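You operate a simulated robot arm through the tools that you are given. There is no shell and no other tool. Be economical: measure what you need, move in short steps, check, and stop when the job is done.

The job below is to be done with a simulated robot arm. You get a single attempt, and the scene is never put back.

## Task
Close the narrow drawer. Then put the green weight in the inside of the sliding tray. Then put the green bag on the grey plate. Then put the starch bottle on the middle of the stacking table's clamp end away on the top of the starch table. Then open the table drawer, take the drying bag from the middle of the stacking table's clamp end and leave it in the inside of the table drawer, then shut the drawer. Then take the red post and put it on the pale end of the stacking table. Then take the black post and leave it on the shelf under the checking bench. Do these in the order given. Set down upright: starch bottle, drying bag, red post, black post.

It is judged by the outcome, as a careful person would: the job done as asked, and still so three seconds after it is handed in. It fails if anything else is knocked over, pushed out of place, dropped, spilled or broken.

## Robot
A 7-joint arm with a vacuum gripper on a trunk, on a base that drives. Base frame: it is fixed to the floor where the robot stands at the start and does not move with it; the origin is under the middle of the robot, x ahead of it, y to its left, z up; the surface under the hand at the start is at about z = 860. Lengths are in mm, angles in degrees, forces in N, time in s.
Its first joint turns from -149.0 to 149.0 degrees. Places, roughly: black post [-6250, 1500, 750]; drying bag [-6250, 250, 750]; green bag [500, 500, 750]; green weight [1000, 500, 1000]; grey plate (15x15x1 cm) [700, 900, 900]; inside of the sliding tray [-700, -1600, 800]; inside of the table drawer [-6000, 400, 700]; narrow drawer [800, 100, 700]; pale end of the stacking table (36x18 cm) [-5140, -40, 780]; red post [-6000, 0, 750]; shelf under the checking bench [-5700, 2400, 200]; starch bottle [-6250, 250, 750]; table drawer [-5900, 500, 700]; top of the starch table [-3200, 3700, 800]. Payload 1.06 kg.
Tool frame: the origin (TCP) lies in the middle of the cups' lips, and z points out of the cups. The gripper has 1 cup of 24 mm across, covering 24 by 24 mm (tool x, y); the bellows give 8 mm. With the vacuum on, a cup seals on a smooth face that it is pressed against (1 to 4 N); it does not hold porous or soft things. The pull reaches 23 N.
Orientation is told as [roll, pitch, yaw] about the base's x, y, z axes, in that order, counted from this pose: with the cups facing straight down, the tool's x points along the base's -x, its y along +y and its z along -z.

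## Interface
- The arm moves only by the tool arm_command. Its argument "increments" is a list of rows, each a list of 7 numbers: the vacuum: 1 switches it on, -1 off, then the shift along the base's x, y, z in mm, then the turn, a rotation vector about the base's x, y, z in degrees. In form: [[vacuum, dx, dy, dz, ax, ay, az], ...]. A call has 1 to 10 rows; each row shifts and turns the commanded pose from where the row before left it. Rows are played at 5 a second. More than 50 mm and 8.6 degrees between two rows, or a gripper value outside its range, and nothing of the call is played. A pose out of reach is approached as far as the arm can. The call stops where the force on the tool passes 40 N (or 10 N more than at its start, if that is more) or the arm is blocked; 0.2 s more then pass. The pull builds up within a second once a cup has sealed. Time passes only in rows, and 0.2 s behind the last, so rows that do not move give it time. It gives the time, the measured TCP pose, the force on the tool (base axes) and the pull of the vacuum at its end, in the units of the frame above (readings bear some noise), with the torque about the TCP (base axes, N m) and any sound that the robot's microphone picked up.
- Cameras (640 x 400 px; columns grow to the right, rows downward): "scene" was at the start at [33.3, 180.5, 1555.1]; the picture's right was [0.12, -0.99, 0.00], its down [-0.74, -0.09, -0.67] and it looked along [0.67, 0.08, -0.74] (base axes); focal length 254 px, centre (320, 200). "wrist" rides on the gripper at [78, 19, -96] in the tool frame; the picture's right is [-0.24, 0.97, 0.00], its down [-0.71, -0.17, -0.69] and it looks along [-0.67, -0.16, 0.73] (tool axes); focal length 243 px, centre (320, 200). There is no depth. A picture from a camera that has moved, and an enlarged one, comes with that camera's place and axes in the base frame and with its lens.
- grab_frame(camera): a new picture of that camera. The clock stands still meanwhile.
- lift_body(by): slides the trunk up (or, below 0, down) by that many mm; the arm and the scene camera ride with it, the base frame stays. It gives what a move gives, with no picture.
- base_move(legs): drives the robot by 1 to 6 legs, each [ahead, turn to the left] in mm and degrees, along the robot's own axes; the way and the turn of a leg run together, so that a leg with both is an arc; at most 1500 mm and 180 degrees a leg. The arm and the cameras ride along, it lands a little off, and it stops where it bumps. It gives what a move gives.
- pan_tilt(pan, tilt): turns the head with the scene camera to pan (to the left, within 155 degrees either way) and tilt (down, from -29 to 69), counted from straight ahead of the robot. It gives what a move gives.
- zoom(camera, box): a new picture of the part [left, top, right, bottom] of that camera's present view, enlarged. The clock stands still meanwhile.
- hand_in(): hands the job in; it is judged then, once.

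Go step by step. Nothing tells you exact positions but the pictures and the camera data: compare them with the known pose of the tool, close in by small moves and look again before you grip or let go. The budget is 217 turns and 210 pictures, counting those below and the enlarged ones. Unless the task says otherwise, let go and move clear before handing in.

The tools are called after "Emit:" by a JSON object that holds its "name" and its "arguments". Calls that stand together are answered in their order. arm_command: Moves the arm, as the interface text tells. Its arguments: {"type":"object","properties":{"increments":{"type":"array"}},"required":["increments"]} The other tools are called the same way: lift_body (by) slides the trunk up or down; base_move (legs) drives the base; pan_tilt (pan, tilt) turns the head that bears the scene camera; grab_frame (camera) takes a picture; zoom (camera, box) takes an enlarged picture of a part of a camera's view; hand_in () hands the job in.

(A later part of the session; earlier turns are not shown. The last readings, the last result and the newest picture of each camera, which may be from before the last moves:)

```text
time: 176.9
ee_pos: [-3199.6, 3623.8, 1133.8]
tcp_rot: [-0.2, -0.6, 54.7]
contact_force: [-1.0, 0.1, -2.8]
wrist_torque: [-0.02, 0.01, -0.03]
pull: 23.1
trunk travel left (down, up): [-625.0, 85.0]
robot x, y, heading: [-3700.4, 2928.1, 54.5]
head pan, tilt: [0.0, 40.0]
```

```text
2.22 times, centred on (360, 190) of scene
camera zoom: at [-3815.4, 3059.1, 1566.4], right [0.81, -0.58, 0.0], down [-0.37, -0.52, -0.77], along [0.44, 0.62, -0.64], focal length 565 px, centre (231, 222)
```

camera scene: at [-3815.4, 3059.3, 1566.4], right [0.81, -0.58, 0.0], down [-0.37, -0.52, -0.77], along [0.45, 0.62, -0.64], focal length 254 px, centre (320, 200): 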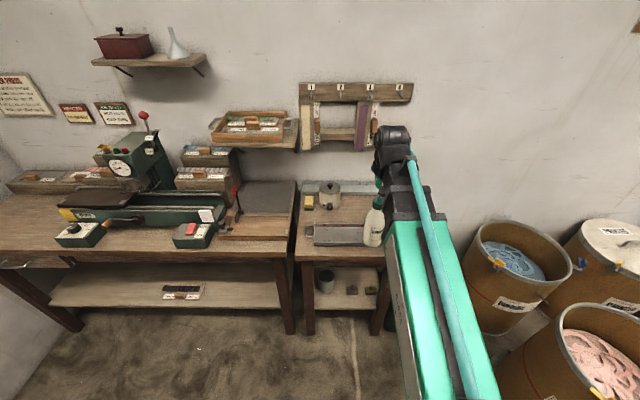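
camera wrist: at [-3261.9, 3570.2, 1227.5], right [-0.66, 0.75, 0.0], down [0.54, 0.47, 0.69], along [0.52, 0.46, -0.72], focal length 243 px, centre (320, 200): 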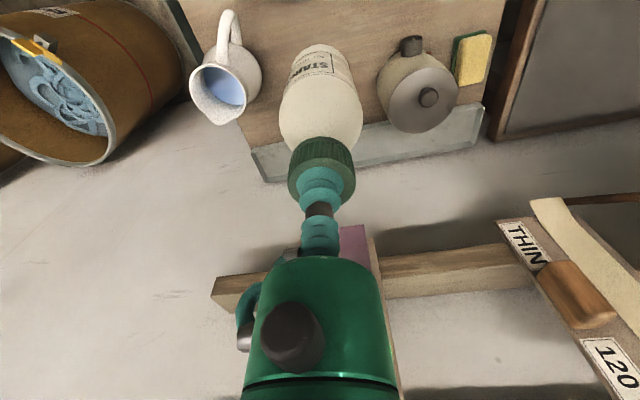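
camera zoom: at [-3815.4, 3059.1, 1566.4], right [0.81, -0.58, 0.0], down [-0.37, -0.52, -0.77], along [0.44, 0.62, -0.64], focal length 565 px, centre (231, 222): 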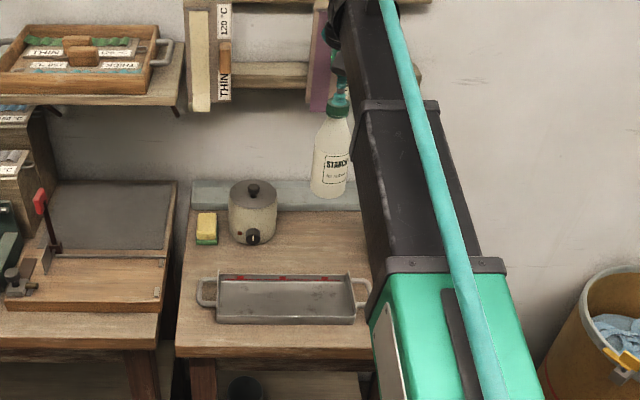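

The bottle hangs between pitcher and pot with clear gaps. Lowering.

Emit:
{"name": "arm_command", "arguments": {"increments": [[1, 0, 0, -40, 0, 0, 0], [1, 0, 0, -40, 0, 0, 0], [1, 0, 0, -35, 0, 0, 0], [1, 0, 0, 0, 0, 0, 0]]}}

Emit:
{"name": "grab_frame", "arguments": {"camera": "wrist"}}

Emit:
{"name": "zoom", "arguments": {"camera": "scene", "box": [280, 100, 440, 280]}}

```text
time: 177.9
ee_pos: [-3199.1, 3622.4, 1017.3]
tcp_rot: [-0.4, -0.7, 54.7]
contact_force: [0.1, 0.3, -2.1]
wrist_torque: [-0.03, 0.01, -0.01]
pull: 22.6
trunk travel left (down, up): [-625.0, 85.0]
robot x, y, heading: [-3702.0, 2925.9, 54.6]
head pan, tilt: [0.0, 40.0]
```

```text
137 pictures are left
camera wrist: at [-3261.4, 3570.3, 1112.1], right [-0.66, 0.75, 0.0], down [0.54, 0.47, 0.69], along [0.52, 0.46, -0.72], focal length 243 px, centre (320, 200)
```

wrist: 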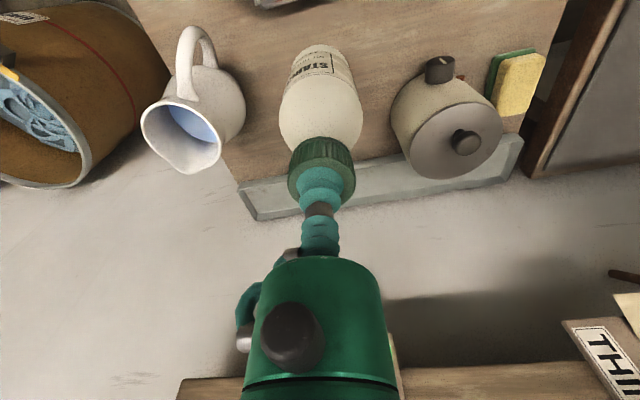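

```text
2.22 times, centred on (360, 190) of scene
camera zoom: at [-3815.3, 3059.3, 1566.4], right [0.81, -0.58, 0.0], down [-0.37, -0.52, -0.77], along [0.44, 0.62, -0.64], focal length 565 px, centre (231, 222)
```

zoom: 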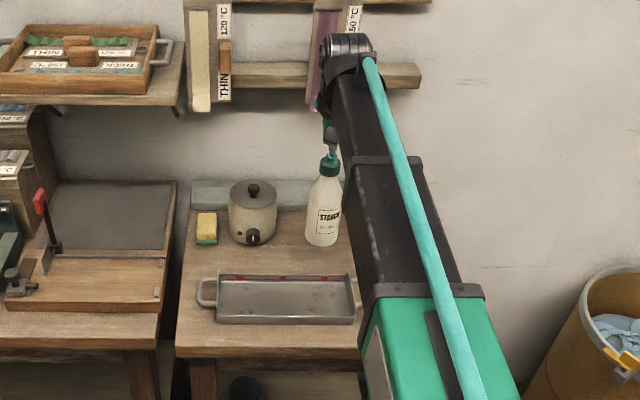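

Emit:
{"name": "arm_command", "arguments": {"increments": [[1, 0, 0, -15, 0, 0, 0], [1, 0, 0, -8, 0, 0, 0], [1, 0, 0, -5, 0, 0, 0], [1, 0, 0, 0, 0, 0, 0]]}}

Emit:
{"name": "zoom", "arguments": {"camera": "scene", "box": [330, 140, 410, 240]}}

```text
time: 178.9
ee_pos: [-3199.9, 3623.7, 990.9]
tcp_rot: [-0.2, -0.7, 54.7]
contact_force: [0.4, 0.3, -3.4]
wrist_torque: [0.01, 0.01, 0.04]
pull: 22.9
trunk travel left (down, up): [-625.0, 85.0]
robot x, y, heading: [-3696.7, 2931.1, 54.4]
head pan, tilt: [0.0, 40.0]
```

```text
4.00 times, centred on (370, 190) of scene
camera zoom: at [-3815.3, 3059.3, 1566.4], right [0.81, -0.58, 0.0], down [-0.37, -0.52, -0.77], along [0.44, 0.62, -0.64], focal length 1016 px, centre (120, 240)
```

zoom: 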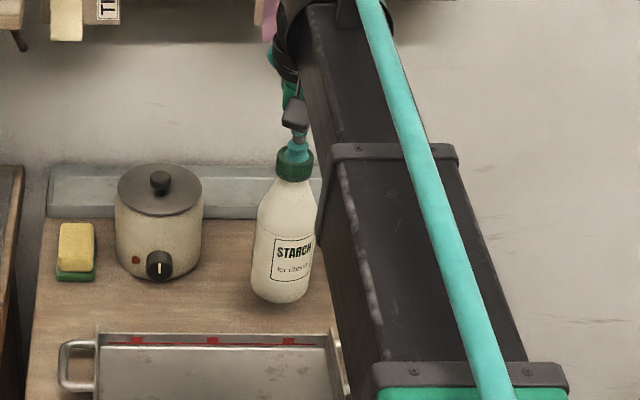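

Emit:
{"name": "arm_command", "arguments": {"increments": [[1, 0, 0, -6, 0, 0, 0], [1, 0, 0, -5, 0, 0, 0], [1, 0, 0, -3, 0, 0, 0], [1, 0, 0, 0, 0, 0, 0]]}}

Emit:
{"name": "arm_command", "arguments": {"increments": [[1, 0, 0, -3, 0, 0, 0], [1, 0, 0, 0, 0, 0, 0]]}}

Emit:
{"name": "arm_command", "arguments": {"increments": [[1, 0, 0, -3, 0, 0, 0], [1, 0, 0, 0, 0, 0, 0]]}}

```text
time: 179.9
ee_pos: [-3199.8, 3623.6, 975.5]
tcp_rot: [-0.3, -0.7, 54.7]
contact_force: [-0.3, 0.7, -2.7]
wrist_torque: [0.01, -0.02, 0.02]
pull: 22.8
trunk travel left (down, up): [-625.0, 85.0]
robot x, y, heading: [-3697.0, 2923.6, 54.7]
head pan, tilt: [0.0, 40.0]
```

```text
time: 180.5
ee_pos: [-3198.7, 3623.7, 973.6]
tcp_rot: [-0.3, -0.7, 54.8]
contact_force: [-0.7, -0.1, -3.9]
wrist_torque: [0.0, -0.03, 0.0]
pull: 23.1
trunk travel left (down, up): [-625.0, 85.0]
robot x, y, heading: [-3697.7, 2925.8, 54.3]
head pan, tilt: [0.0, 40.0]
```

```text
time: 181.1
ee_pos: [-3200.2, 3624.5, 969.4]
tcp_rot: [-0.3, -0.7, 54.6]
contact_force: [0.9, 0.3, -3.6]
wrist_torque: [-0.01, -0.01, 0.0]
pull: 22.9
trunk travel left (down, up): [-625.0, 85.0]
robot x, y, heading: [-3699.8, 2927.1, 54.5]
head pan, tilt: [0.0, 40.0]
```

Emit:
{"name": "arm_command", "arguments": {"increments": [[1, 0, 0, -3, 0, 0, 0], [1, 0, 0, -2, 0, 0, 0], [1, 0, 0, 0, 0, 0, 0]]}}

Emit:
{"name": "zoom", "arguments": {"camera": "scene", "box": [330, 140, 410, 240]}}

```text
time: 181.9
ee_pos: [-3199.0, 3624.0, 964.9]
tcp_rot: [-0.2, -0.7, 54.8]
contact_force: [0.7, -0.1, -2.1]
wrist_torque: [-0.03, 0.0, 0.0]
pull: 22.7
trunk travel left (down, up): [-625.0, 85.0]
robot x, y, heading: [-3700.2, 2925.7, 54.5]
head pan, tilt: [0.0, 40.0]
```

```text
4.00 times, centred on (370, 190) of scene
camera zoom: at [-3815.3, 3059.3, 1566.4], right [0.81, -0.58, 0.0], down [-0.37, -0.52, -0.77], along [0.44, 0.62, -0.64], focal length 1016 px, centre (120, 240)
```

zoom: 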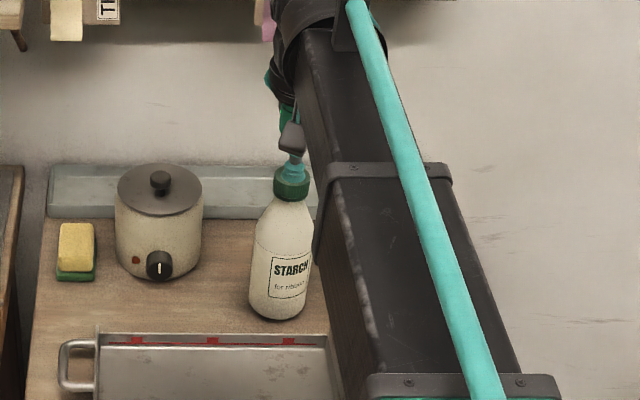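

Emit:
{"name": "arm_command", "arguments": {"increments": [[1, 0, 0, -3, 0, 0, 0], [1, 0, 0, 0, 0, 0, 0]]}}

Emit:
{"name": "arm_command", "arguments": {"increments": [[1, 0, 0, -3, 0, 0, 0], [1, 0, 0, 0, 0, 0, 0]]}}

Emit:
{"name": "arm_command", "arguments": {"increments": [[1, 0, 0, -2, 0, 0, 0], [1, 0, 0, 0, 0, 0, 0]]}}

```text
time: 182.5
ee_pos: [-3198.6, 3624.2, 962.1]
tcp_rot: [-0.3, -0.7, 54.8]
contact_force: [0.6, -0.8, -2.6]
wrist_torque: [-0.04, 0.01, 0.02]
pull: 23.2
trunk travel left (down, up): [-625.0, 85.0]
robot x, y, heading: [-3698.4, 2928.6, 54.4]
head pan, tilt: [0.0, 40.0]
```

```text
time: 183.1
ee_pos: [-3199.9, 3624.5, 959.4]
tcp_rot: [-0.4, -0.7, 54.7]
contact_force: [0.7, 0.4, -3.3]
wrist_torque: [0.02, -0.02, 0.0]
pull: 22.8
trunk travel left (down, up): [-625.0, 85.0]
robot x, y, heading: [-3701.3, 2929.8, 54.4]
head pan, tilt: [0.0, 40.0]
```

```text
time: 183.7
ee_pos: [-3198.9, 3623.5, 957.3]
tcp_rot: [-0.4, -0.8, 54.8]
contact_force: [0.1, -1.0, -3.0]
wrist_torque: [0.05, 0.01, -0.04]
pull: 22.8
trunk travel left (down, up): [-625.0, 85.0]
robot x, y, heading: [-3698.7, 2926.0, 54.3]
head pan, tilt: [0.0, 40.0]
```

Emit:
{"name": "arm_command", "arguments": {"increments": [[1, 0, 0, -3, 0, 0, 0], [1, 0, 0, -3, 0, 0, 0], [1, 0, 0, 0, 0, 0, 0]]}}

Emit:
{"name": "zoom", "arguments": {"camera": "scene", "box": [330, 140, 410, 240]}}

```text
time: 184.5
ee_pos: [-3201.0, 3622.2, 952.6]
tcp_rot: [-0.2, -0.8, 54.7]
contact_force: [1.6, 1.4, 17.2]
wrist_torque: [0.02, 0.02, -0.03]
pull: 22.6
trunk travel left (down, up): [-625.0, 85.0]
robot x, y, heading: [-3697.0, 2925.2, 54.4]
head pan, tilt: [0.0, 40.0]
```

```text
4.00 times, centred on (370, 190) of scene
camera zoom: at [-3816.4, 3057.6, 1566.6], right [0.81, -0.58, 0.0], down [-0.37, -0.52, -0.77], along [0.45, 0.62, -0.64], focal length 1016 px, centre (120, 240)
```

zoom: 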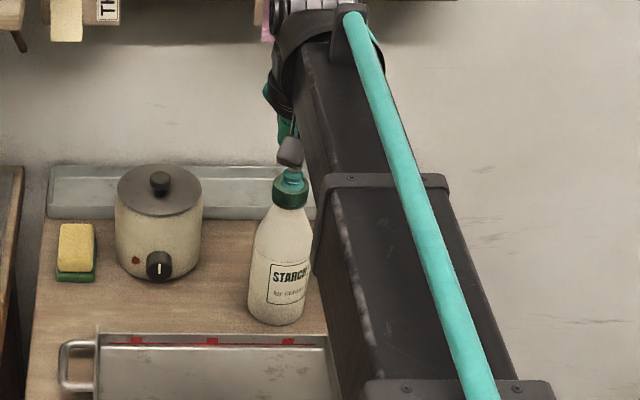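

Contact. I'll ease up, release, wait, and rise straight up.

Emit:
{"name": "arm_command", "arguments": {"increments": [[1, 0, 0, 2, 0, 0, 0], [-1, 0, 0, 0, 0, 0, 0], [-1, 0, 0, 0, 0, 0, 0], [-1, 0, 0, 0, 0, 0, 0], [-1, 0, 0, 0, 0, 0, 0], [-1, 0, 0, 6, 0, 0, 0], [-1, 0, 0, 30, 0, 0, 0], [-1, 0, 0, 45, 0, 0, 0], [-1, 0, 0, 45, 0, 0, 0], [-1, -15, -21, 30, 0, 0, 0]]}}

Emit:
{"name": "zoom", "arguments": {"camera": "scene", "box": [280, 100, 440, 280]}}

Emit:
{"name": "grab_frame", "arguments": {"camera": "wrist"}}

```text
time: 186.7
ee_pos: [-3214.9, 3602.7, 1109.4]
tcp_rot: [-0.2, -0.7, 54.8]
contact_force: [-0.8, -0.3, -0.4]
wrist_torque: [0.02, -0.01, -0.01]
pull: 0.0
trunk travel left (down, up): [-625.0, 85.0]
robot x, y, heading: [-3701.9, 2929.5, 54.6]
head pan, tilt: [0.0, 40.0]
```

```text
2.22 times, centred on (360, 190) of scene
camera zoom: at [-3815.8, 3058.7, 1566.4], right [0.81, -0.58, 0.0], down [-0.37, -0.52, -0.77], along [0.45, 0.62, -0.64], focal length 565 px, centre (231, 222)
```

zoom: 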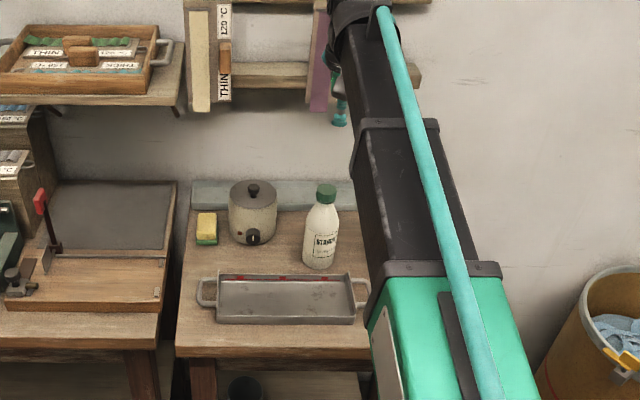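

```text
131 pictures are left
camera wrist: at [-3277.0, 3549.7, 1203.5], right [-0.66, 0.75, 0.0], down [0.54, 0.47, 0.69], along [0.52, 0.46, -0.72], focal length 243 px, centre (320, 200)
```

wrist: 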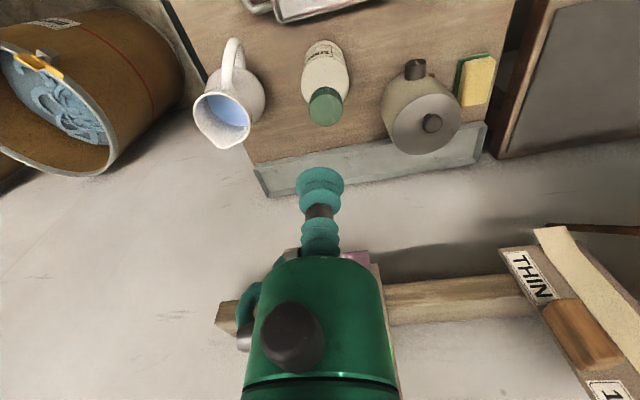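

The bottle stands upright on the starch table. I'll retract and drive back to the stacking table, square to its drawer.

Emit:
{"name": "arm_command", "arguments": {"increments": [[-1, -27, -37, 0, 0, 0, 0], [-1, -27, -37, 0, 0, 0, 0], [-1, -27, -37, 0, 0, 0, 0], [-1, -27, -37, -10, 0, 0, 0], [-1, -27, -37, -10, 0, 0, 0]]}}

Emit:
{"name": "base_move", "arguments": {"legs": [[-500, 0], [0, 168.6], [1000, 0], [890, 0], [0, 11.2]]}}

Emit:
{"name": "pan_tilt", "arguments": {"pan": 10, "tilt": 40}}

Emit:
{"name": "grab_frame", "arguments": {"camera": "scene"}}

Emit:
{"name": "grab_frame", "arguments": {"camera": "wrist"}}

```text
time: 187.9
ee_pos: [-3350.4, 3417.5, 1088.7]
tcp_rot: [-0.3, -0.8, 54.7]
contact_force: [-0.7, 1.2, -0.4]
wrist_torque: [-0.03, 0.03, 0.02]
pull: 0.1
trunk travel left (down, up): [-625.0, 85.0]
robot x, y, heading: [-3698.7, 2925.9, 54.6]
head pan, tilt: [0.0, 40.0]
```

```text
time: 207.6
ee_pos: [-5709.3, 724.8, 1088.6]
tcp_rot: [-0.2, -0.7, -124.8]
contact_force: [-0.1, -0.5, -0.3]
wrist_torque: [-0.02, -0.01, -0.01]
pull: 0.1
trunk travel left (down, up): [-625.0, 85.0]
robot x, y, heading: [-5361.7, 1220.8, -125.2]
head pan, tilt: [0.0, 40.0]
```

```text
time: 208.3
ee_pos: [-5711.1, 724.0, 1088.3]
tcp_rot: [-0.3, -0.7, -124.8]
contact_force: [0.1, -1.3, 0.5]
wrist_torque: [-0.03, 0.0, 0.02]
pull: 0.1
trunk travel left (down, up): [-625.0, 85.0]
robot x, y, heading: [-5366.1, 1219.9, -125.1]
head pan, tilt: [10.0, 40.0]
```

```text
130 pictures are left
camera scene: at [-5233.6, 1082.1, 1566.4], right [-0.91, 0.42, 0.0], down [0.27, 0.58, -0.77], along [-0.33, -0.69, -0.64], focal length 254 px, centre (320, 200)
```

scene: 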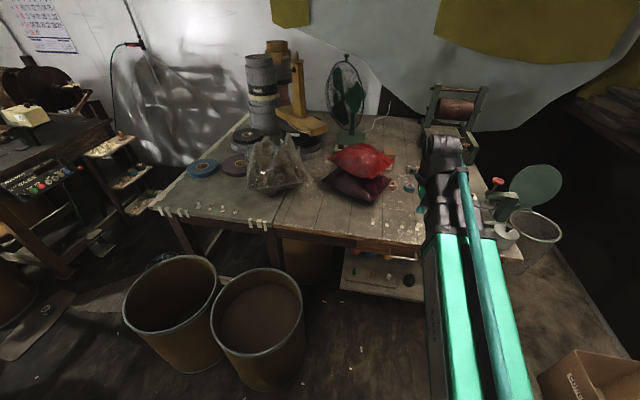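

```text
129 pictures are left
camera wrist: at [-5648.7, 779.6, 1182.7], right [0.66, -0.75, 0.0], down [-0.54, -0.48, 0.69], along [-0.52, -0.46, -0.72], focal length 243 px, centre (320, 200)
```

wrist: 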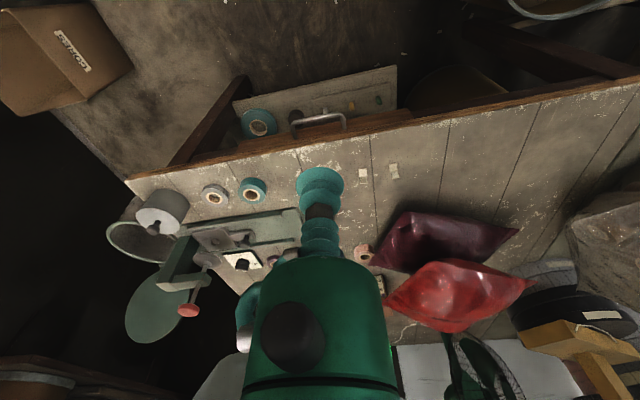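

Emit:
{"name": "zoom", "arguments": {"camera": "scene", "box": [320, 190, 450, 310]}}

Emit:
{"name": "zoom", "arguments": {"camera": "wrist", "box": [220, 50, 440, 190]}}

```text
3.33 times, centred on (385, 250) of scene
camera zoom: at [-5233.6, 1082.1, 1566.4], right [-0.91, 0.42, 0.0], down [0.27, 0.58, -0.77], along [-0.33, -0.69, -0.64], focal length 847 px, centre (103, 33)
```

zoom: 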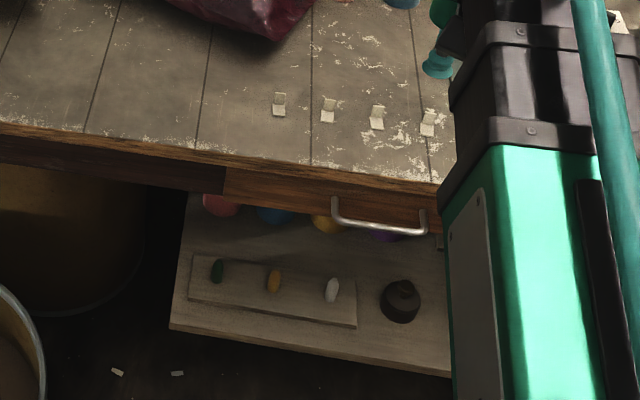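

```text
2.86 times, centred on (330, 120) of wrist
camera zoom: at [-5648.7, 779.6, 1182.7], right [0.66, -0.75, 0.0], down [-0.54, -0.48, 0.69], along [-0.52, -0.46, -0.72], focal length 693 px, centre (291, 429)
```

zoom: 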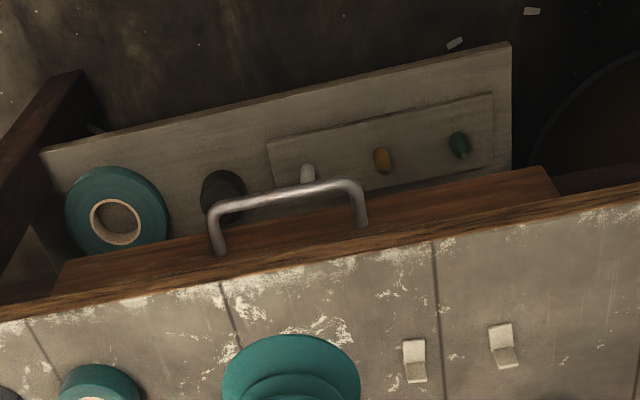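

The drawer handle is at about z 728, n≈-2861, with a flat wooden face beside it at n≈-2890. I'll lower the trunk and tilt the tool horizontal in front of the drawer's face.

Emit:
{"name": "lift_body", "arguments": {"by": -250}}

Emit:
{"name": "arm_command", "arguments": {"increments": [[-1, -1, -9, 0, -6.65, 4.76, 0], [-1, -1, -9, 0, -6.65, 4.76, 0], [-1, -1, -9, 0, -6.65, 4.76, 0], [-1, -1, -9, 0, -6.65, 4.76, 0], [-1, -1, -9, 0, -6.65, 4.76, 0], [-1, -1, -9, 0, -6.65, 4.76, 0]]}}

Emit:
{"name": "grab_frame", "arguments": {"camera": "scene"}}

Emit:
{"name": "grab_frame", "arguments": {"camera": "wrist"}}

```text
time: 210.9
ee_pos: [-5709.6, 724.5, 839.2]
tcp_rot: [-0.3, -0.7, -124.8]
contact_force: [-0.8, -0.7, 0.0]
wrist_torque: [-0.01, -0.01, 0.01]
pull: 0.1
trunk travel left (down, up): [-375.0, 335.0]
robot x, y, heading: [-5362.0, 1219.8, -125.0]
head pan, tilt: [10.0, 40.0]
```

```text
time: 212.3
ee_pos: [-5728.8, 648.6, 845.6]
tcp_rot: [-1.1, -49.7, -124.3]
contact_force: [-0.9, 0.6, -0.2]
wrist_torque: [-0.04, 0.02, 0.02]
pull: 0.0
out of reach, approached as far as the arm can: row 5, 6
trunk travel left (down, up): [-375.0, 335.0]
robot x, y, heading: [-5365.1, 1217.9, -125.0]
head pan, tilt: [10.0, 40.0]
```

```text
126 pictures are left
camera scene: at [-5233.6, 1082.1, 1316.4], right [-0.91, 0.42, 0.0], down [0.27, 0.58, -0.77], along [-0.32, -0.69, -0.64], focal length 254 px, centre (320, 200)
```

scene: 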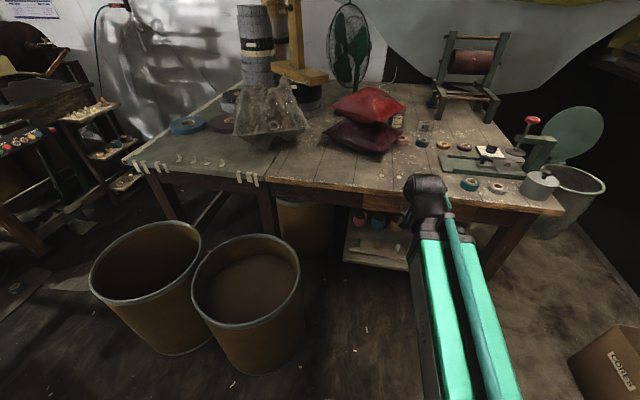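

```text
125 pictures are left
camera wrist: at [-5642.1, 740.0, 844.8], right [0.71, -0.69, 0.17], down [-0.09, 0.15, 0.99], along [-0.7, -0.71, 0.04], focal length 243 px, centre (320, 200)
```

wrist: 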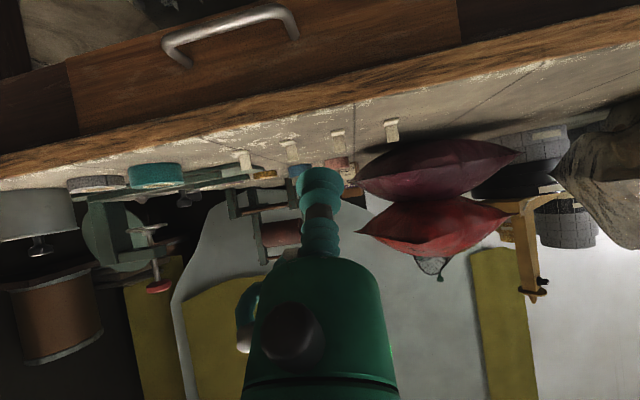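

The arm was too close in to tilt further. I'll back the base 130 mm and finish the tilt with more reach.

Emit:
{"name": "base_move", "arguments": {"legs": [[-130, 0]]}}

Emit:
{"name": "arm_command", "arguments": {"increments": [[-1, -9, -30, 0, 0, 0, 0], [-1, -9, -30, 0, -6.65, 4.76, 0], [-1, -9, -30, 0, -6.65, 4.76, 0], [-1, -9, -20, 0, -6.65, 4.76, 0], [-1, 0, 0, 0, -6.65, 4.76, 0], [-1, 0, 0, 0, -6.65, 4.76, 0], [-1, 0, 0, 0, 0, 0, 0]]}}

Emit:
{"name": "grab_frame", "arguments": {"camera": "wrist"}}

Emit:
{"name": "grab_frame", "arguments": {"camera": "scene"}}

```text
time: 213.6
ee_pos: [-5654.7, 757.5, 842.4]
tcp_rot: [-1.1, -49.7, -124.5]
contact_force: [-0.1, -0.3, 0.0]
wrist_torque: [-0.01, 0.0, 0.0]
pull: 0.2
trunk travel left (down, up): [-375.0, 335.0]
robot x, y, heading: [-5289.9, 1326.1, -125.2]
head pan, tilt: [10.0, 40.0]
```

```text
time: 215.2
ee_pos: [-5691.1, 647.9, 842.7]
tcp_rot: [-17.3, -88.0, -109.2]
contact_force: [-0.4, 0.9, 0.1]
wrist_torque: [0.02, -0.03, 0.0]
pull: 0.1
trunk travel left (down, up): [-375.0, 335.0]
robot x, y, heading: [-5287.3, 1327.1, -125.1]
head pan, tilt: [10.0, 40.0]
```

```text
124 pictures are left
camera wrist: at [-5618.3, 716.6, 767.8], right [0.78, -0.58, 0.22], down [0.26, 0.63, 0.73], along [-0.57, -0.51, 0.64], focal length 243 px, centre (320, 200)
```

wrist: 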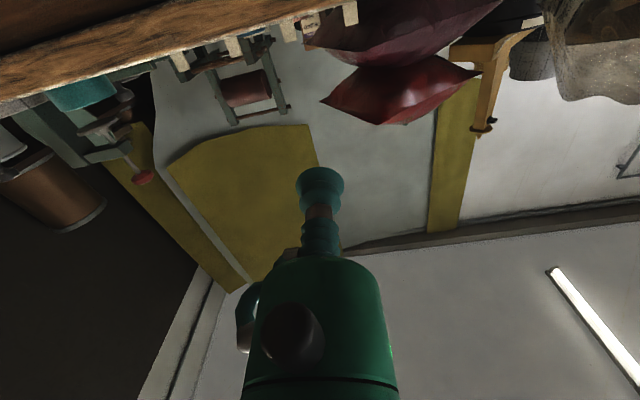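

```text
123 pictures are left
camera scene: at [-5158.6, 1188.9, 1316.4], right [-0.91, 0.42, 0.0], down [0.27, 0.58, -0.77], along [-0.33, -0.69, -0.64], focal length 254 px, centre (320, 200)
```

scene: 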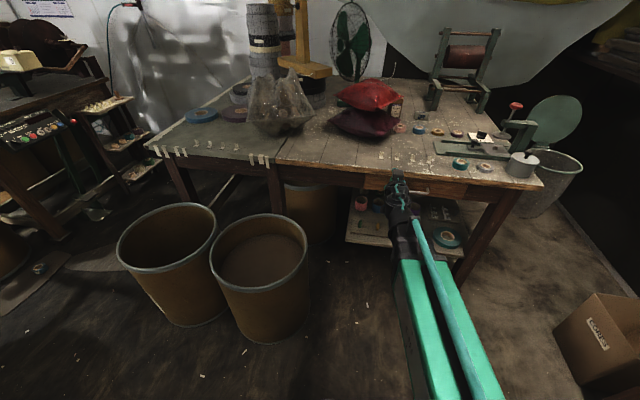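

The tool now points straight at the drawer. I'll go down to handle height beside the handle and look.

Emit:
{"name": "arm_command", "arguments": {"increments": [[-1, 0, 0, -40, -1.6, 1.2, 0], [-1, 0, 0, -40, 0, 0, 0], [-1, 0, 0, -35, 0, 0, 0], [-1, 0, 0, 0, 0, 0, 0]]}}

Emit:
{"name": "grab_frame", "arguments": {"camera": "wrist"}}

Emit:
{"name": "zoom", "arguments": {"camera": "scene", "box": [330, 150, 480, 260]}}

```text
time: 216.2
ee_pos: [-5690.3, 647.0, 728.1]
tcp_rot: [-163.8, -87.3, 38.0]
contact_force: [-0.5, 0.5, 0.3]
wrist_torque: [0.0, 0.0, 0.01]
pull: 0.1
trunk travel left (down, up): [-375.0, 335.0]
robot x, y, heading: [-5290.5, 1325.9, -125.1]
head pan, tilt: [10.0, 40.0]
```

```text
122 pictures are left
camera wrist: at [-5622.0, 711.3, 645.3], right [0.8, -0.56, 0.22], down [0.29, 0.68, 0.68], along [-0.53, -0.48, 0.7], focal length 243 px, centre (320, 200)
```

wrist: 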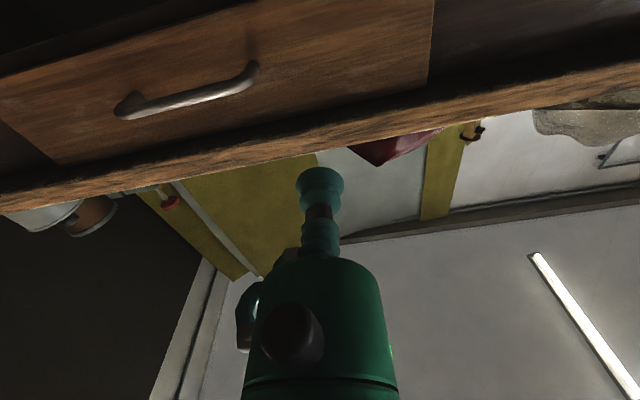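

```text
3.64 times, centred on (405, 205) of scene
camera zoom: at [-5158.6, 1188.8, 1316.4], right [-0.91, 0.42, 0.0], down [0.27, 0.58, -0.77], along [-0.33, -0.69, -0.64], focal length 924 px, centre (11, 182)
```

zoom: 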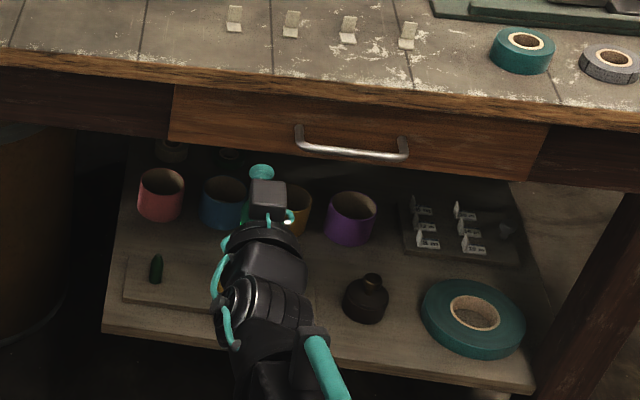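

The two cameras put the face centre at n≈-2927 and z≈697, lower than I first thought. I'll adjust and move closer.

Emit:
{"name": "arm_command", "arguments": {"increments": [[-1, 0, 0, -29, 0, 0, 0], [-1, -24, -33, 0, 0, 0, 0], [-1, -24, -33, 0, 0, 0, 0], [-1, 0, 0, 0, 0, 0, 0]]}}

Emit:
{"name": "grab_frame", "arguments": {"camera": "wrist"}}

Emit:
{"name": "zoom", "arguments": {"camera": "scene", "box": [330, 150, 480, 260]}}

```text
time: 217.2
ee_pos: [-5738.9, 580.5, 700.0]
tcp_rot: [-163.7, -87.3, 37.7]
contact_force: [-0.2, 0.0, 0.0]
wrist_torque: [0.0, 0.0, 0.0]
pull: 0.0
trunk travel left (down, up): [-375.0, 335.0]
robot x, y, heading: [-5288.4, 1326.5, -125.1]
head pan, tilt: [10.0, 40.0]
```

```text
120 pictures are left
camera wrist: at [-5669.3, 644.8, 617.3], right [0.8, -0.56, 0.22], down [0.29, 0.68, 0.68], along [-0.53, -0.48, 0.7], focal length 243 px, centre (320, 200)
```

wrist: 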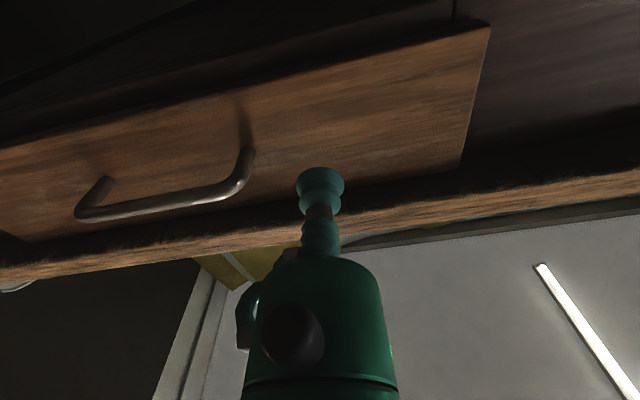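

```text
3.64 times, centred on (405, 205) of scene
camera zoom: at [-5158.6, 1188.8, 1316.4], right [-0.91, 0.42, 0.0], down [0.27, 0.58, -0.77], along [-0.33, -0.69, -0.64], focal length 924 px, centre (11, 182)
```

zoom: 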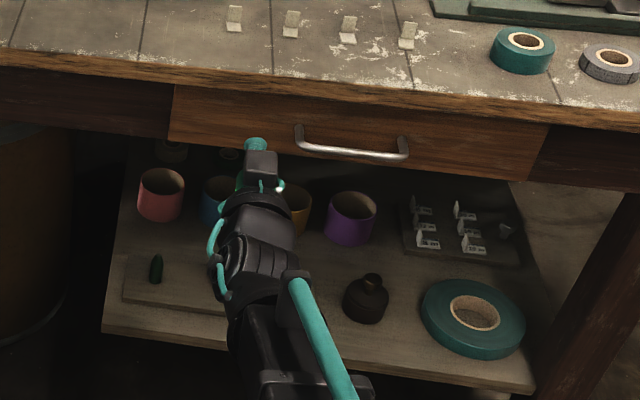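

Well aligned with the face's mid-height, beside the handle. Approaching with the vacuum on.

Emit:
{"name": "arm_command", "arguments": {"increments": [[1, -23, -32, 0, 0, 0, 0], [1, -4, -5, 0, 0, 0, 0], [1, -3, -4, 0, 0, 0, 0], [1, 0, 0, 0, 0, 0, 0]]}}

Emit:
{"name": "arm_command", "arguments": {"increments": [[1, -2, -3, 0, 0, 0, 0], [1, -2, -2, 0, 0, 0, 0], [1, 0, 0, 0, 0, 0, 0]]}}

```text
time: 218.2
ee_pos: [-5766.5, 540.9, 700.5]
tcp_rot: [-163.7, -87.4, 37.6]
contact_force: [10.5, 14.6, -3.3]
wrist_torque: [0.05, -0.07, -0.02]
pull: 22.6
trunk travel left (down, up): [-375.0, 335.0]
robot x, y, heading: [-5287.8, 1323.2, -124.9]
head pan, tilt: [10.0, 40.0]
```

```text
time: 219.0
ee_pos: [-5769.7, 537.1, 701.8]
tcp_rot: [-163.5, -87.2, 37.8]
contact_force: [23.2, 32.1, -7.2]
wrist_torque: [0.03, -0.07, -0.07]
pull: 23.0
trunk travel left (down, up): [-375.0, 335.0]
robot x, y, heading: [-5287.8, 1327.0, -125.3]
head pan, tilt: [10.0, 40.0]
```

Sealed on the drawer's face. I'll pull it open gently.

Emit:
{"name": "arm_command", "arguments": {"increments": [[1, 3, 4, 0, 0, 0, 0], [1, 4, 6, 0, 0, 0, 0], [1, 6, 8, 0, 0, 0, 0], [1, 6, 8, 0, 0, 0, 0], [1, 6, 8, 0, 0, 0, 0], [1, 6, 8, 0, 0, 0, 0], [1, 0, 0, 0, 0, 0, 0]]}}

Emit:
{"name": "zoom", "arguments": {"camera": "scene", "box": [330, 150, 480, 260]}}

```text
time: 220.6
ee_pos: [-5738.5, 577.8, 699.8]
tcp_rot: [-164.1, -87.2, 38.0]
contact_force: [3.1, -1.5, 8.7]
wrist_torque: [0.12, -0.11, -0.06]
pull: 22.9
trunk travel left (down, up): [-375.0, 335.0]
robot x, y, heading: [-5286.6, 1327.1, -124.9]
head pan, tilt: [10.0, 40.0]
```

```text
3.64 times, centred on (405, 205) of scene
camera zoom: at [-5157.8, 1189.6, 1316.4], right [-0.91, 0.42, 0.0], down [0.27, 0.58, -0.77], along [-0.33, -0.69, -0.64], focal length 924 px, centre (11, 182)
```

zoom: 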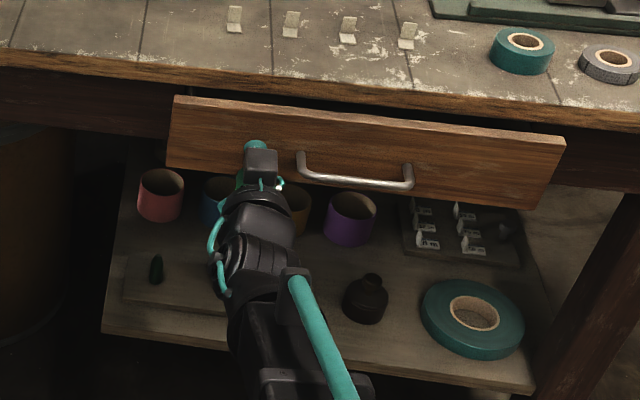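

It slides open. I'll pull another 150 mm.

Emit:
{"name": "arm_command", "arguments": {"increments": [[1, 9, 12, 0, 0, 0, 0], [1, 9, 12, 0, 0, 0, 0], [1, 9, 12, 0, 0, 0, 0], [1, 9, 12, 0, 0, 0, 0], [1, 9, 12, 0, 0, 0, 0], [1, 9, 12, 0, 0, 0, 0], [1, 9, 12, 0, 0, 0, 0], [1, 9, 12, 0, 0, 0, 0], [1, 9, 12, 0, 0, 0, 0], [1, 0, 0, 0, 0, 0, 0]]}}

Emit:
{"name": "zoom", "arguments": {"camera": "scene", "box": [320, 120, 500, 280]}}

```text
time: 222.8
ee_pos: [-5659.7, 684.8, 699.8]
tcp_rot: [-164.7, -87.3, 38.7]
contact_force: [-7.7, 7.2, 0.2]
wrist_torque: [0.03, -0.02, 0.1]
pull: 22.9
trunk travel left (down, up): [-375.0, 335.0]
robot x, y, heading: [-5289.7, 1327.4, -125.3]
head pan, tilt: [10.0, 40.0]
```

```text
2.50 times, centred on (410, 200) of scene
camera zoom: at [-5159.1, 1189.4, 1316.4], right [-0.91, 0.42, 0.0], down [0.27, 0.58, -0.77], along [-0.33, -0.69, -0.64], focal length 635 px, centre (95, 200)
```

zoom: 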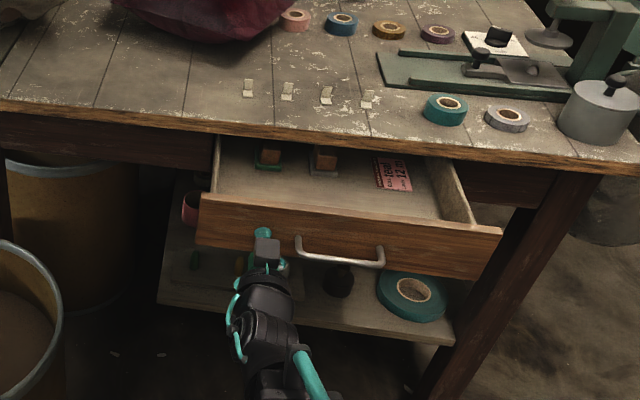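

The drawer is open about 180 mm with a clear front area. I'll release, back off, and check how close the base may come.

Emit:
{"name": "arm_command", "arguments": {"increments": [[-1, -1, -2, 0, 0, 0, 0], [-1, 0, 0, 0, 0, 0, 0], [-1, 0, 0, 0, 0, 0, 0], [-1, 0, 0, 0, 0, 0, 0], [-1, 0, 0, 0, 0, 0, 0], [-1, 12, 16, 0, 0, 0, 0], [-1, 12, 16, 10, 0, 0, 0], [-1, 0, 0, 40, 0, 0, 0], [-1, 0, 0, 40, 0, 0, 0], [-1, 0, 0, 40, 0, 0, 0]]}}

Emit:
{"name": "pan_tilt", "arguments": {"pan": 30, "tilt": 69}}

Emit:
{"name": "grab_frame", "arguments": {"camera": "scene"}}

```text
time: 225.0
ee_pos: [-5646.4, 696.5, 825.5]
tcp_rot: [-163.3, -87.3, 37.4]
contact_force: [-0.3, 0.1, -0.1]
wrist_torque: [-0.01, 0.02, 0.03]
pull: 0.0
out of reach, approached as far as the arm can: row 8, 9, 10
trunk travel left (down, up): [-375.0, 335.0]
robot x, y, heading: [-5288.8, 1325.2, -125.0]
head pan, tilt: [10.0, 40.0]
```

```text
time: 225.9
ee_pos: [-5647.2, 696.2, 824.7]
tcp_rot: [-163.7, -87.3, 37.8]
contact_force: [0.3, 0.8, 0.6]
wrist_torque: [-0.01, 0.0, 0.0]
pull: 0.2
trunk travel left (down, up): [-375.0, 335.0]
robot x, y, heading: [-5289.0, 1325.2, -125.1]
head pan, tilt: [30.0, 68.8]
```

```text
116 pictures are left
camera scene: at [-5127.5, 1210.1, 1280.3], right [-1.0, 0.09, 0.0], down [0.08, 0.93, -0.36], along [-0.03, -0.36, -0.93], focal length 254 px, centre (320, 200)
```

scene: 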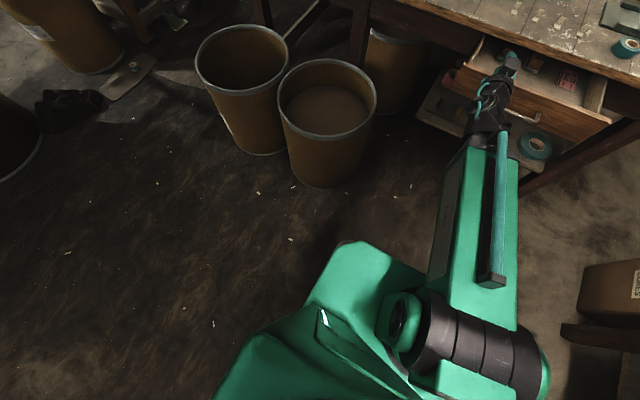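

The base seems to be under about 285 mm in radius. To get within reach of the bag safely, I'll nudge the drawer in by about 50 mm, leaving it about 130 mm open.

Emit:
{"name": "arm_command", "arguments": {"increments": [[-1, 0, 0, -40, 0, 0, 0], [-1, 0, 0, -40, 0, 0, 0], [-1, 0, 0, -45, 0, 0, 0], [-1, -12, -16, 0, 0, 0, 0], [-1, -12, -16, 0, 0, 0, 0], [-1, -10, -14, 0, 0, 0, 0], [-1, -10, -14, 0, 0, 0, 0], [-1, -10, -14, 0, 0, 0, 0], [-1, 0, 0, 0, 0, 0, 0]]}}

Emit:
{"name": "pan_tilt", "arguments": {"pan": 10, "tilt": 45}}

Emit:
{"name": "zoom", "arguments": {"camera": "scene", "box": [300, 100, 500, 260]}}

```text
time: 227.9
ee_pos: [-5700.6, 621.6, 700.4]
tcp_rot: [-163.7, -87.3, 37.8]
contact_force: [0.4, 0.1, 0.4]
wrist_torque: [0.01, -0.03, -0.02]
pull: 0.0
trunk travel left (down, up): [-375.0, 335.0]
robot x, y, heading: [-5288.4, 1324.4, -125.3]
head pan, tilt: [30.0, 68.8]
```

```text
time: 228.8
ee_pos: [-5699.9, 623.7, 700.4]
tcp_rot: [-163.6, -87.3, 37.8]
contact_force: [0.0, 0.4, -0.3]
wrist_torque: [-0.03, 0.0, 0.0]
pull: 0.0
trunk travel left (down, up): [-375.0, 335.0]
robot x, y, heading: [-5286.3, 1324.9, -124.9]
head pan, tilt: [10.0, 45.0]
```

```text
2.50 times, centred on (400, 180) of scene
camera zoom: at [-5156.9, 1192.3, 1309.1], right [-0.91, 0.42, 0.0], down [0.3, 0.64, -0.71], along [-0.3, -0.64, -0.71], focal length 635 px, centre (120, 250)
```

zoom: 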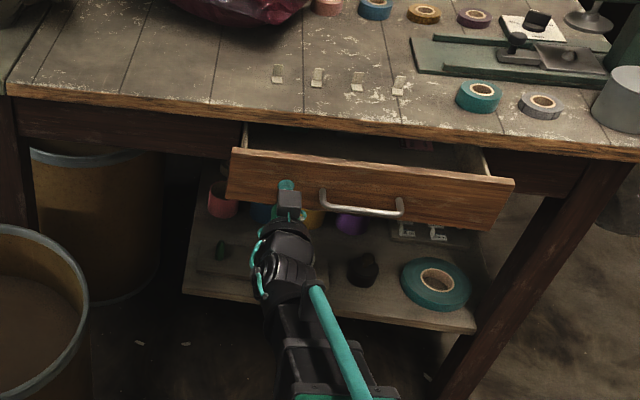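

The drawer's face is now at n≈-2811, still open about 115 mm. I'll back off, stand the tool upright again and raise the trunk.

Emit:
{"name": "arm_command", "arguments": {"increments": [[-1, 17, 24, 0, 0, 0, 0], [-1, 17, 24, 0, 0, 0, 0], [-1, 0, 0, 0, 6.65, -4.76, 0], [-1, 0, 0, 0, 6.65, -4.76, 0], [-1, 0, 0, 0, 6.65, -4.76, 0], [-1, 0, 0, 0, 6.65, -4.76, 0], [-1, 0, 0, 10, 6.65, -4.76, 0], [-1, 0, 0, 20, 6.65, -4.76, 0], [-1, 0, 0, 20, 6.65, -4.76, 0], [-1, 0, 0, 20, 6.65, -4.76, 0]]}}

Emit:
{"name": "arm_command", "arguments": {"increments": [[-1, 0, 0, 20, 6.65, -4.76, 0], [-1, 0, 0, 30, 6.65, -4.76, 0], [-1, 0, 0, 30, 8.25, -5.6, 0], [-1, 0, 0, 0, 0, 0, 0]]}}

Emit:
{"name": "lift_body", "arguments": {"by": 250}}

Emit:
{"name": "grab_frame", "arguments": {"camera": "wrist"}}

```text
time: 231.0
ee_pos: [-5669.2, 672.0, 770.6]
tcp_rot: [-1.9, -30.8, -124.7]
contact_force: [0.0, 0.2, 0.1]
wrist_torque: [0.01, 0.02, -0.02]
pull: 0.0
out of reach, approached as far as the arm can: row 5
trunk travel left (down, up): [-375.0, 335.0]
robot x, y, heading: [-5290.6, 1325.4, -125.1]
head pan, tilt: [10.0, 45.0]
```

```text
refused: row 3 steps farther than a row can; nothing moved
```

```text
time: 233.6
ee_pos: [-5668.9, 672.5, 1020.2]
tcp_rot: [-2.0, -30.9, -124.7]
contact_force: [0.3, -0.2, -0.1]
wrist_torque: [-0.02, 0.02, 0.02]
pull: 0.0
trunk travel left (down, up): [-625.0, 85.0]
robot x, y, heading: [-5285.3, 1324.3, -125.2]
head pan, tilt: [10.0, 45.0]
```

```text
114 pictures are left
camera wrist: at [-5585.7, 755.0, 1061.0], right [0.67, -0.73, 0.09], down [-0.26, -0.12, 0.96], along [-0.69, -0.67, -0.28], focal length 243 px, centre (320, 200)
```

wrist: 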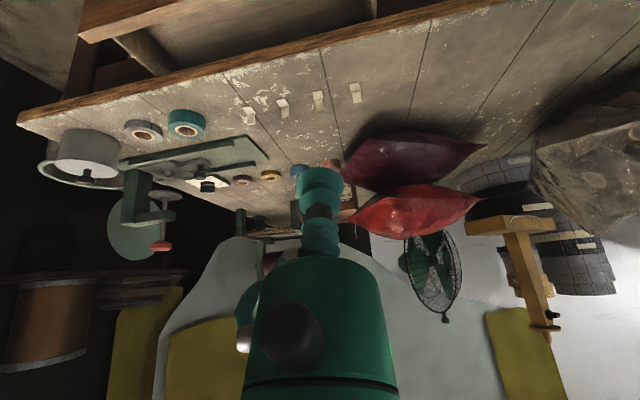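

Emit:
{"name": "arm_command", "arguments": {"increments": [[-1, 0, 0, 15, 6.26, -4.48, 0], [-1, 0, 0, 15, 6.26, -4.48, 0], [-1, 0, 0, 15, 6.26, -4.48, 0], [-1, 0, 0, 15, 6.26, -4.48, 0]]}}

Emit:
{"name": "base_move", "arguments": {"legs": [[0, -12], [440, 0], [0, 11.5]]}}

Emit:
{"name": "pan_tilt", "arguments": {"pan": 10, "tilt": 50}}

Emit:
{"name": "grab_frame", "arguments": {"camera": "scene"}}

Emit:
{"name": "grab_frame", "arguments": {"camera": "wrist"}}

```text
time: 234.6
ee_pos: [-5670.2, 672.1, 1080.1]
tcp_rot: [-1.6, 0.1, -124.9]
contact_force: [0.5, 0.2, -0.3]
wrist_torque: [-0.02, 0.03, -0.01]
pull: 0.1
trunk travel left (down, up): [-625.0, 85.0]
robot x, y, heading: [-5287.3, 1323.6, -125.4]
head pan, tilt: [10.0, 45.0]
```

```text
time: 238.7
ee_pos: [-5996.3, 380.1, 1079.3]
tcp_rot: [-1.7, -0.2, -125.4]
contact_force: [0.2, 0.7, 1.0]
wrist_torque: [-0.01, 0.0, -0.01]
pull: 0.0
trunk travel left (down, up): [-625.0, 85.0]
robot x, y, heading: [-5606.6, 1034.0, -125.5]
head pan, tilt: [10.0, 45.0]
```

```text
time: 239.4
ee_pos: [-5996.4, 379.8, 1080.3]
tcp_rot: [-1.6, -0.2, -125.5]
contact_force: [-0.4, 1.0, -0.1]
wrist_torque: [-0.01, 0.0, 0.03]
pull: 0.0
trunk travel left (down, up): [-625.0, 85.0]
robot x, y, heading: [-5607.0, 1026.9, -125.8]
head pan, tilt: [10.0, 50.0]
```

```text
113 pictures are left
camera scene: at [-5476.4, 898.1, 1552.2], right [-0.9, 0.43, 0.0], down [0.33, 0.69, -0.64], along [-0.28, -0.58, -0.77], focal length 254 px, centre (320, 200)
```

scene: 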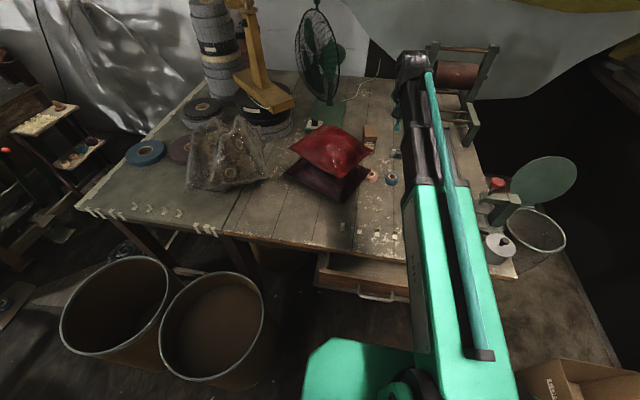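

```text
112 pictures are left
camera wrist: at [-5933.4, 431.6, 1174.7], right [0.65, -0.76, -0.03], down [-0.53, -0.49, 0.69], along [-0.54, -0.44, -0.72], focal length 243 px, centre (320, 200)
```

wrist: 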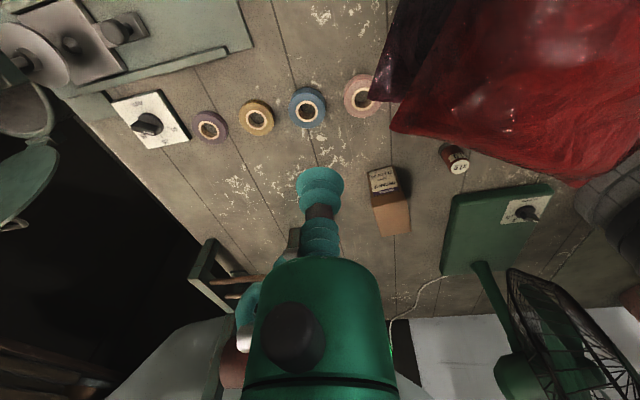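

The red post is visible now, a small cylinder behind the red bag near (-5971,91). I'll creep 50 mm closer and bring the hand over the DRY bag.

Emit:
{"name": "base_move", "arguments": {"legs": [[50, 0]]}}

Emit:
{"name": "arm_command", "arguments": {"increments": [[-1, -30, -14, -10, 0, 0, 0], [-1, -30, -16, -20, 0, 0, 0], [-1, -30, -18, -20, 0, 0, 0], [-1, -30, -18, -20, 0, 0, 0], [-1, -15, -18, -10, 0, 0, 0], [-1, 0, 0, 0, 0, 0, 0]]}}

Emit:
{"name": "grab_frame", "arguments": {"camera": "wrist"}}

Emit:
{"name": "grab_frame", "arguments": {"camera": "scene"}}

```text
time: 240.3
ee_pos: [-6026.0, 338.8, 1079.3]
tcp_rot: [-1.7, -0.1, -125.6]
contact_force: [0.5, -0.2, 0.4]
wrist_torque: [-0.03, -0.01, -0.03]
pull: 0.0
trunk travel left (down, up): [-625.0, 85.0]
robot x, y, heading: [-5634.6, 990.2, -125.7]
head pan, tilt: [10.0, 50.0]
```

```text
time: 241.7
ee_pos: [-6160.8, 256.0, 999.5]
tcp_rot: [-1.6, -0.1, -125.5]
contact_force: [-0.7, -0.1, 0.5]
wrist_torque: [0.03, 0.0, 0.02]
pull: 0.0
trunk travel left (down, up): [-625.0, 85.0]
robot x, y, heading: [-5635.1, 990.5, -125.8]
head pan, tilt: [10.0, 50.0]
```

```text
111 pictures are left
camera wrist: at [-6097.9, 307.4, 1094.7], right [0.65, -0.76, -0.03], down [-0.53, -0.49, 0.69], along [-0.54, -0.44, -0.72], focal length 243 px, centre (320, 200)
```

wrist: 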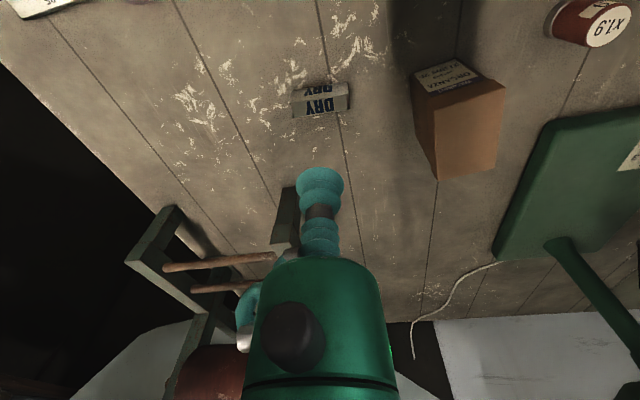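

```text
110 pictures are left
camera scene: at [-5505.6, 857.6, 1552.2], right [-0.9, 0.43, 0.0], down [0.33, 0.69, -0.64], along [-0.28, -0.58, -0.77], focal length 254 px, centre (320, 200)
```

scene: 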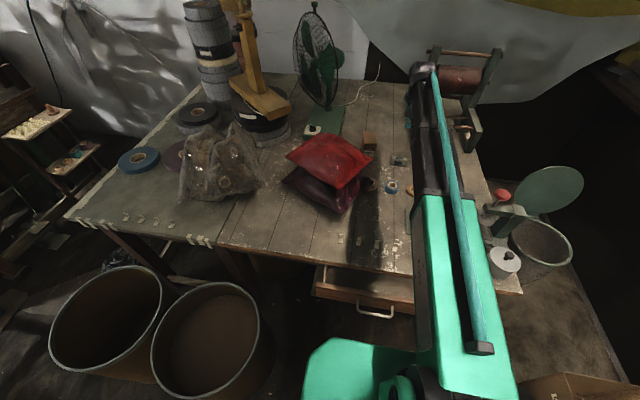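

Emit:
{"name": "zoom", "arguments": {"camera": "wrist", "box": [260, 50, 400, 150]}}

Emit:
{"name": "zoom", "arguments": {"camera": "scene", "box": [350, 120, 450, 220]}}

```text
4.00 times, centred on (330, 100) of wrist
camera zoom: at [-6097.9, 307.4, 1094.7], right [0.65, -0.76, -0.03], down [-0.53, -0.49, 0.69], along [-0.54, -0.44, -0.72], focal length 970 px, centre (280, 600)
```

zoom: 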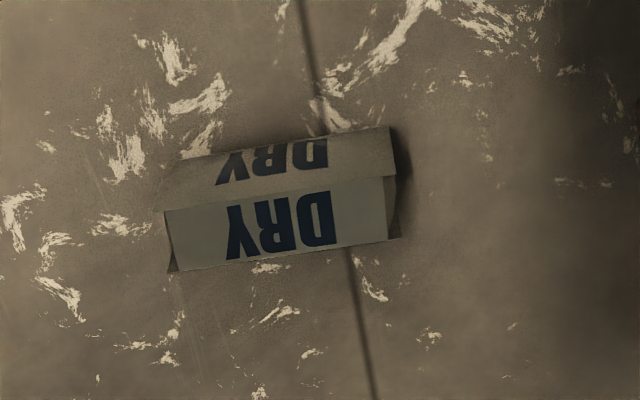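

```text
4.00 times, centred on (400, 170) of scene
camera zoom: at [-5505.6, 857.6, 1552.2], right [-0.9, 0.43, 0.0], down [0.33, 0.69, -0.64], along [-0.28, -0.58, -0.77], focal length 1016 px, centre (0, 320)
```

zoom: 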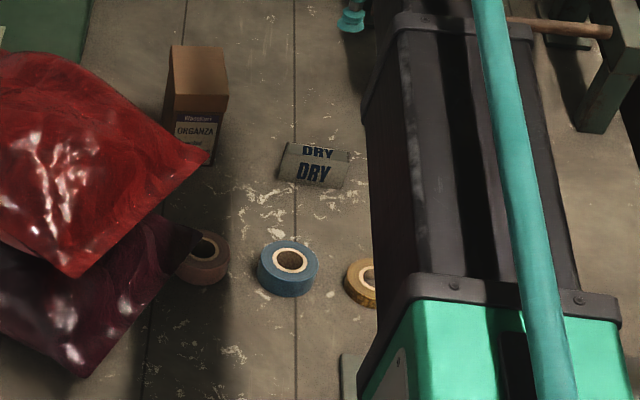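

The DRY bag is a small block about 70 mm long, 22–25 mm wide and 35 mm tall, with its top centre at (-6193,236,813). I'll straighten the tool and come down above it.

Emit:
{"name": "arm_command", "arguments": {"increments": [[-1, -16, -10, -30, 1.6, 0, 0], [-1, -16, -10, -40, 0, 0, 0], [-1, 0, 0, -40, 0, 0, 0], [-1, 0, 0, -40, 0, 0, 0], [-1, 0, 0, 0, 0, 0, 0]]}}

Emit:
{"name": "zoom", "arguments": {"camera": "wrist", "box": [240, 80, 400, 220]}}

Emit:
{"name": "zoom", "arguments": {"camera": "scene", "box": [350, 120, 450, 220]}}

```text
time: 242.9
ee_pos: [-6191.4, 235.5, 849.9]
tcp_rot: [-2.5, 1.2, -125.5]
contact_force: [-0.5, -0.3, 0.2]
wrist_torque: [-0.02, -0.01, -0.01]
pull: 0.0
trunk travel left (down, up): [-625.0, 85.0]
robot x, y, heading: [-5635.6, 987.9, -125.7]
head pan, tilt: [10.0, 50.0]
```

```text
2.86 times, centred on (320, 150) of wrist
camera zoom: at [-6128.6, 284.5, 946.1], right [0.65, -0.75, -0.05], down [-0.53, -0.51, 0.68], along [-0.54, -0.42, -0.73], focal length 693 px, centre (320, 343)
```

zoom: 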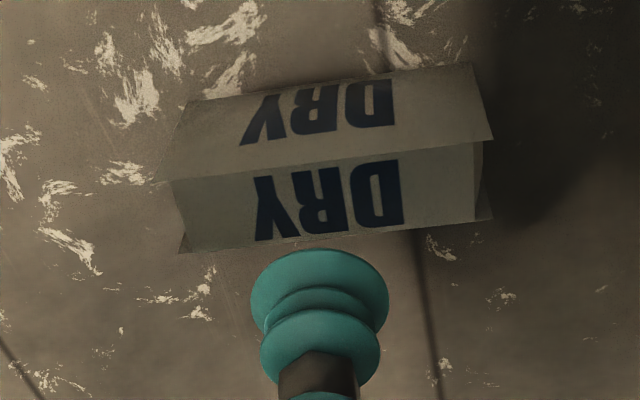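

```text
4.00 times, centred on (400, 170) of scene
camera zoom: at [-5505.7, 857.5, 1552.2], right [-0.9, 0.43, 0.0], down [0.33, 0.69, -0.64], along [-0.28, -0.58, -0.77], focal length 1016 px, centre (0, 320)
```

zoom: 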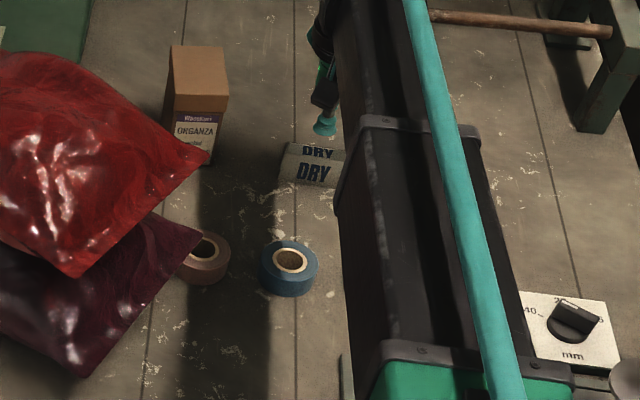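

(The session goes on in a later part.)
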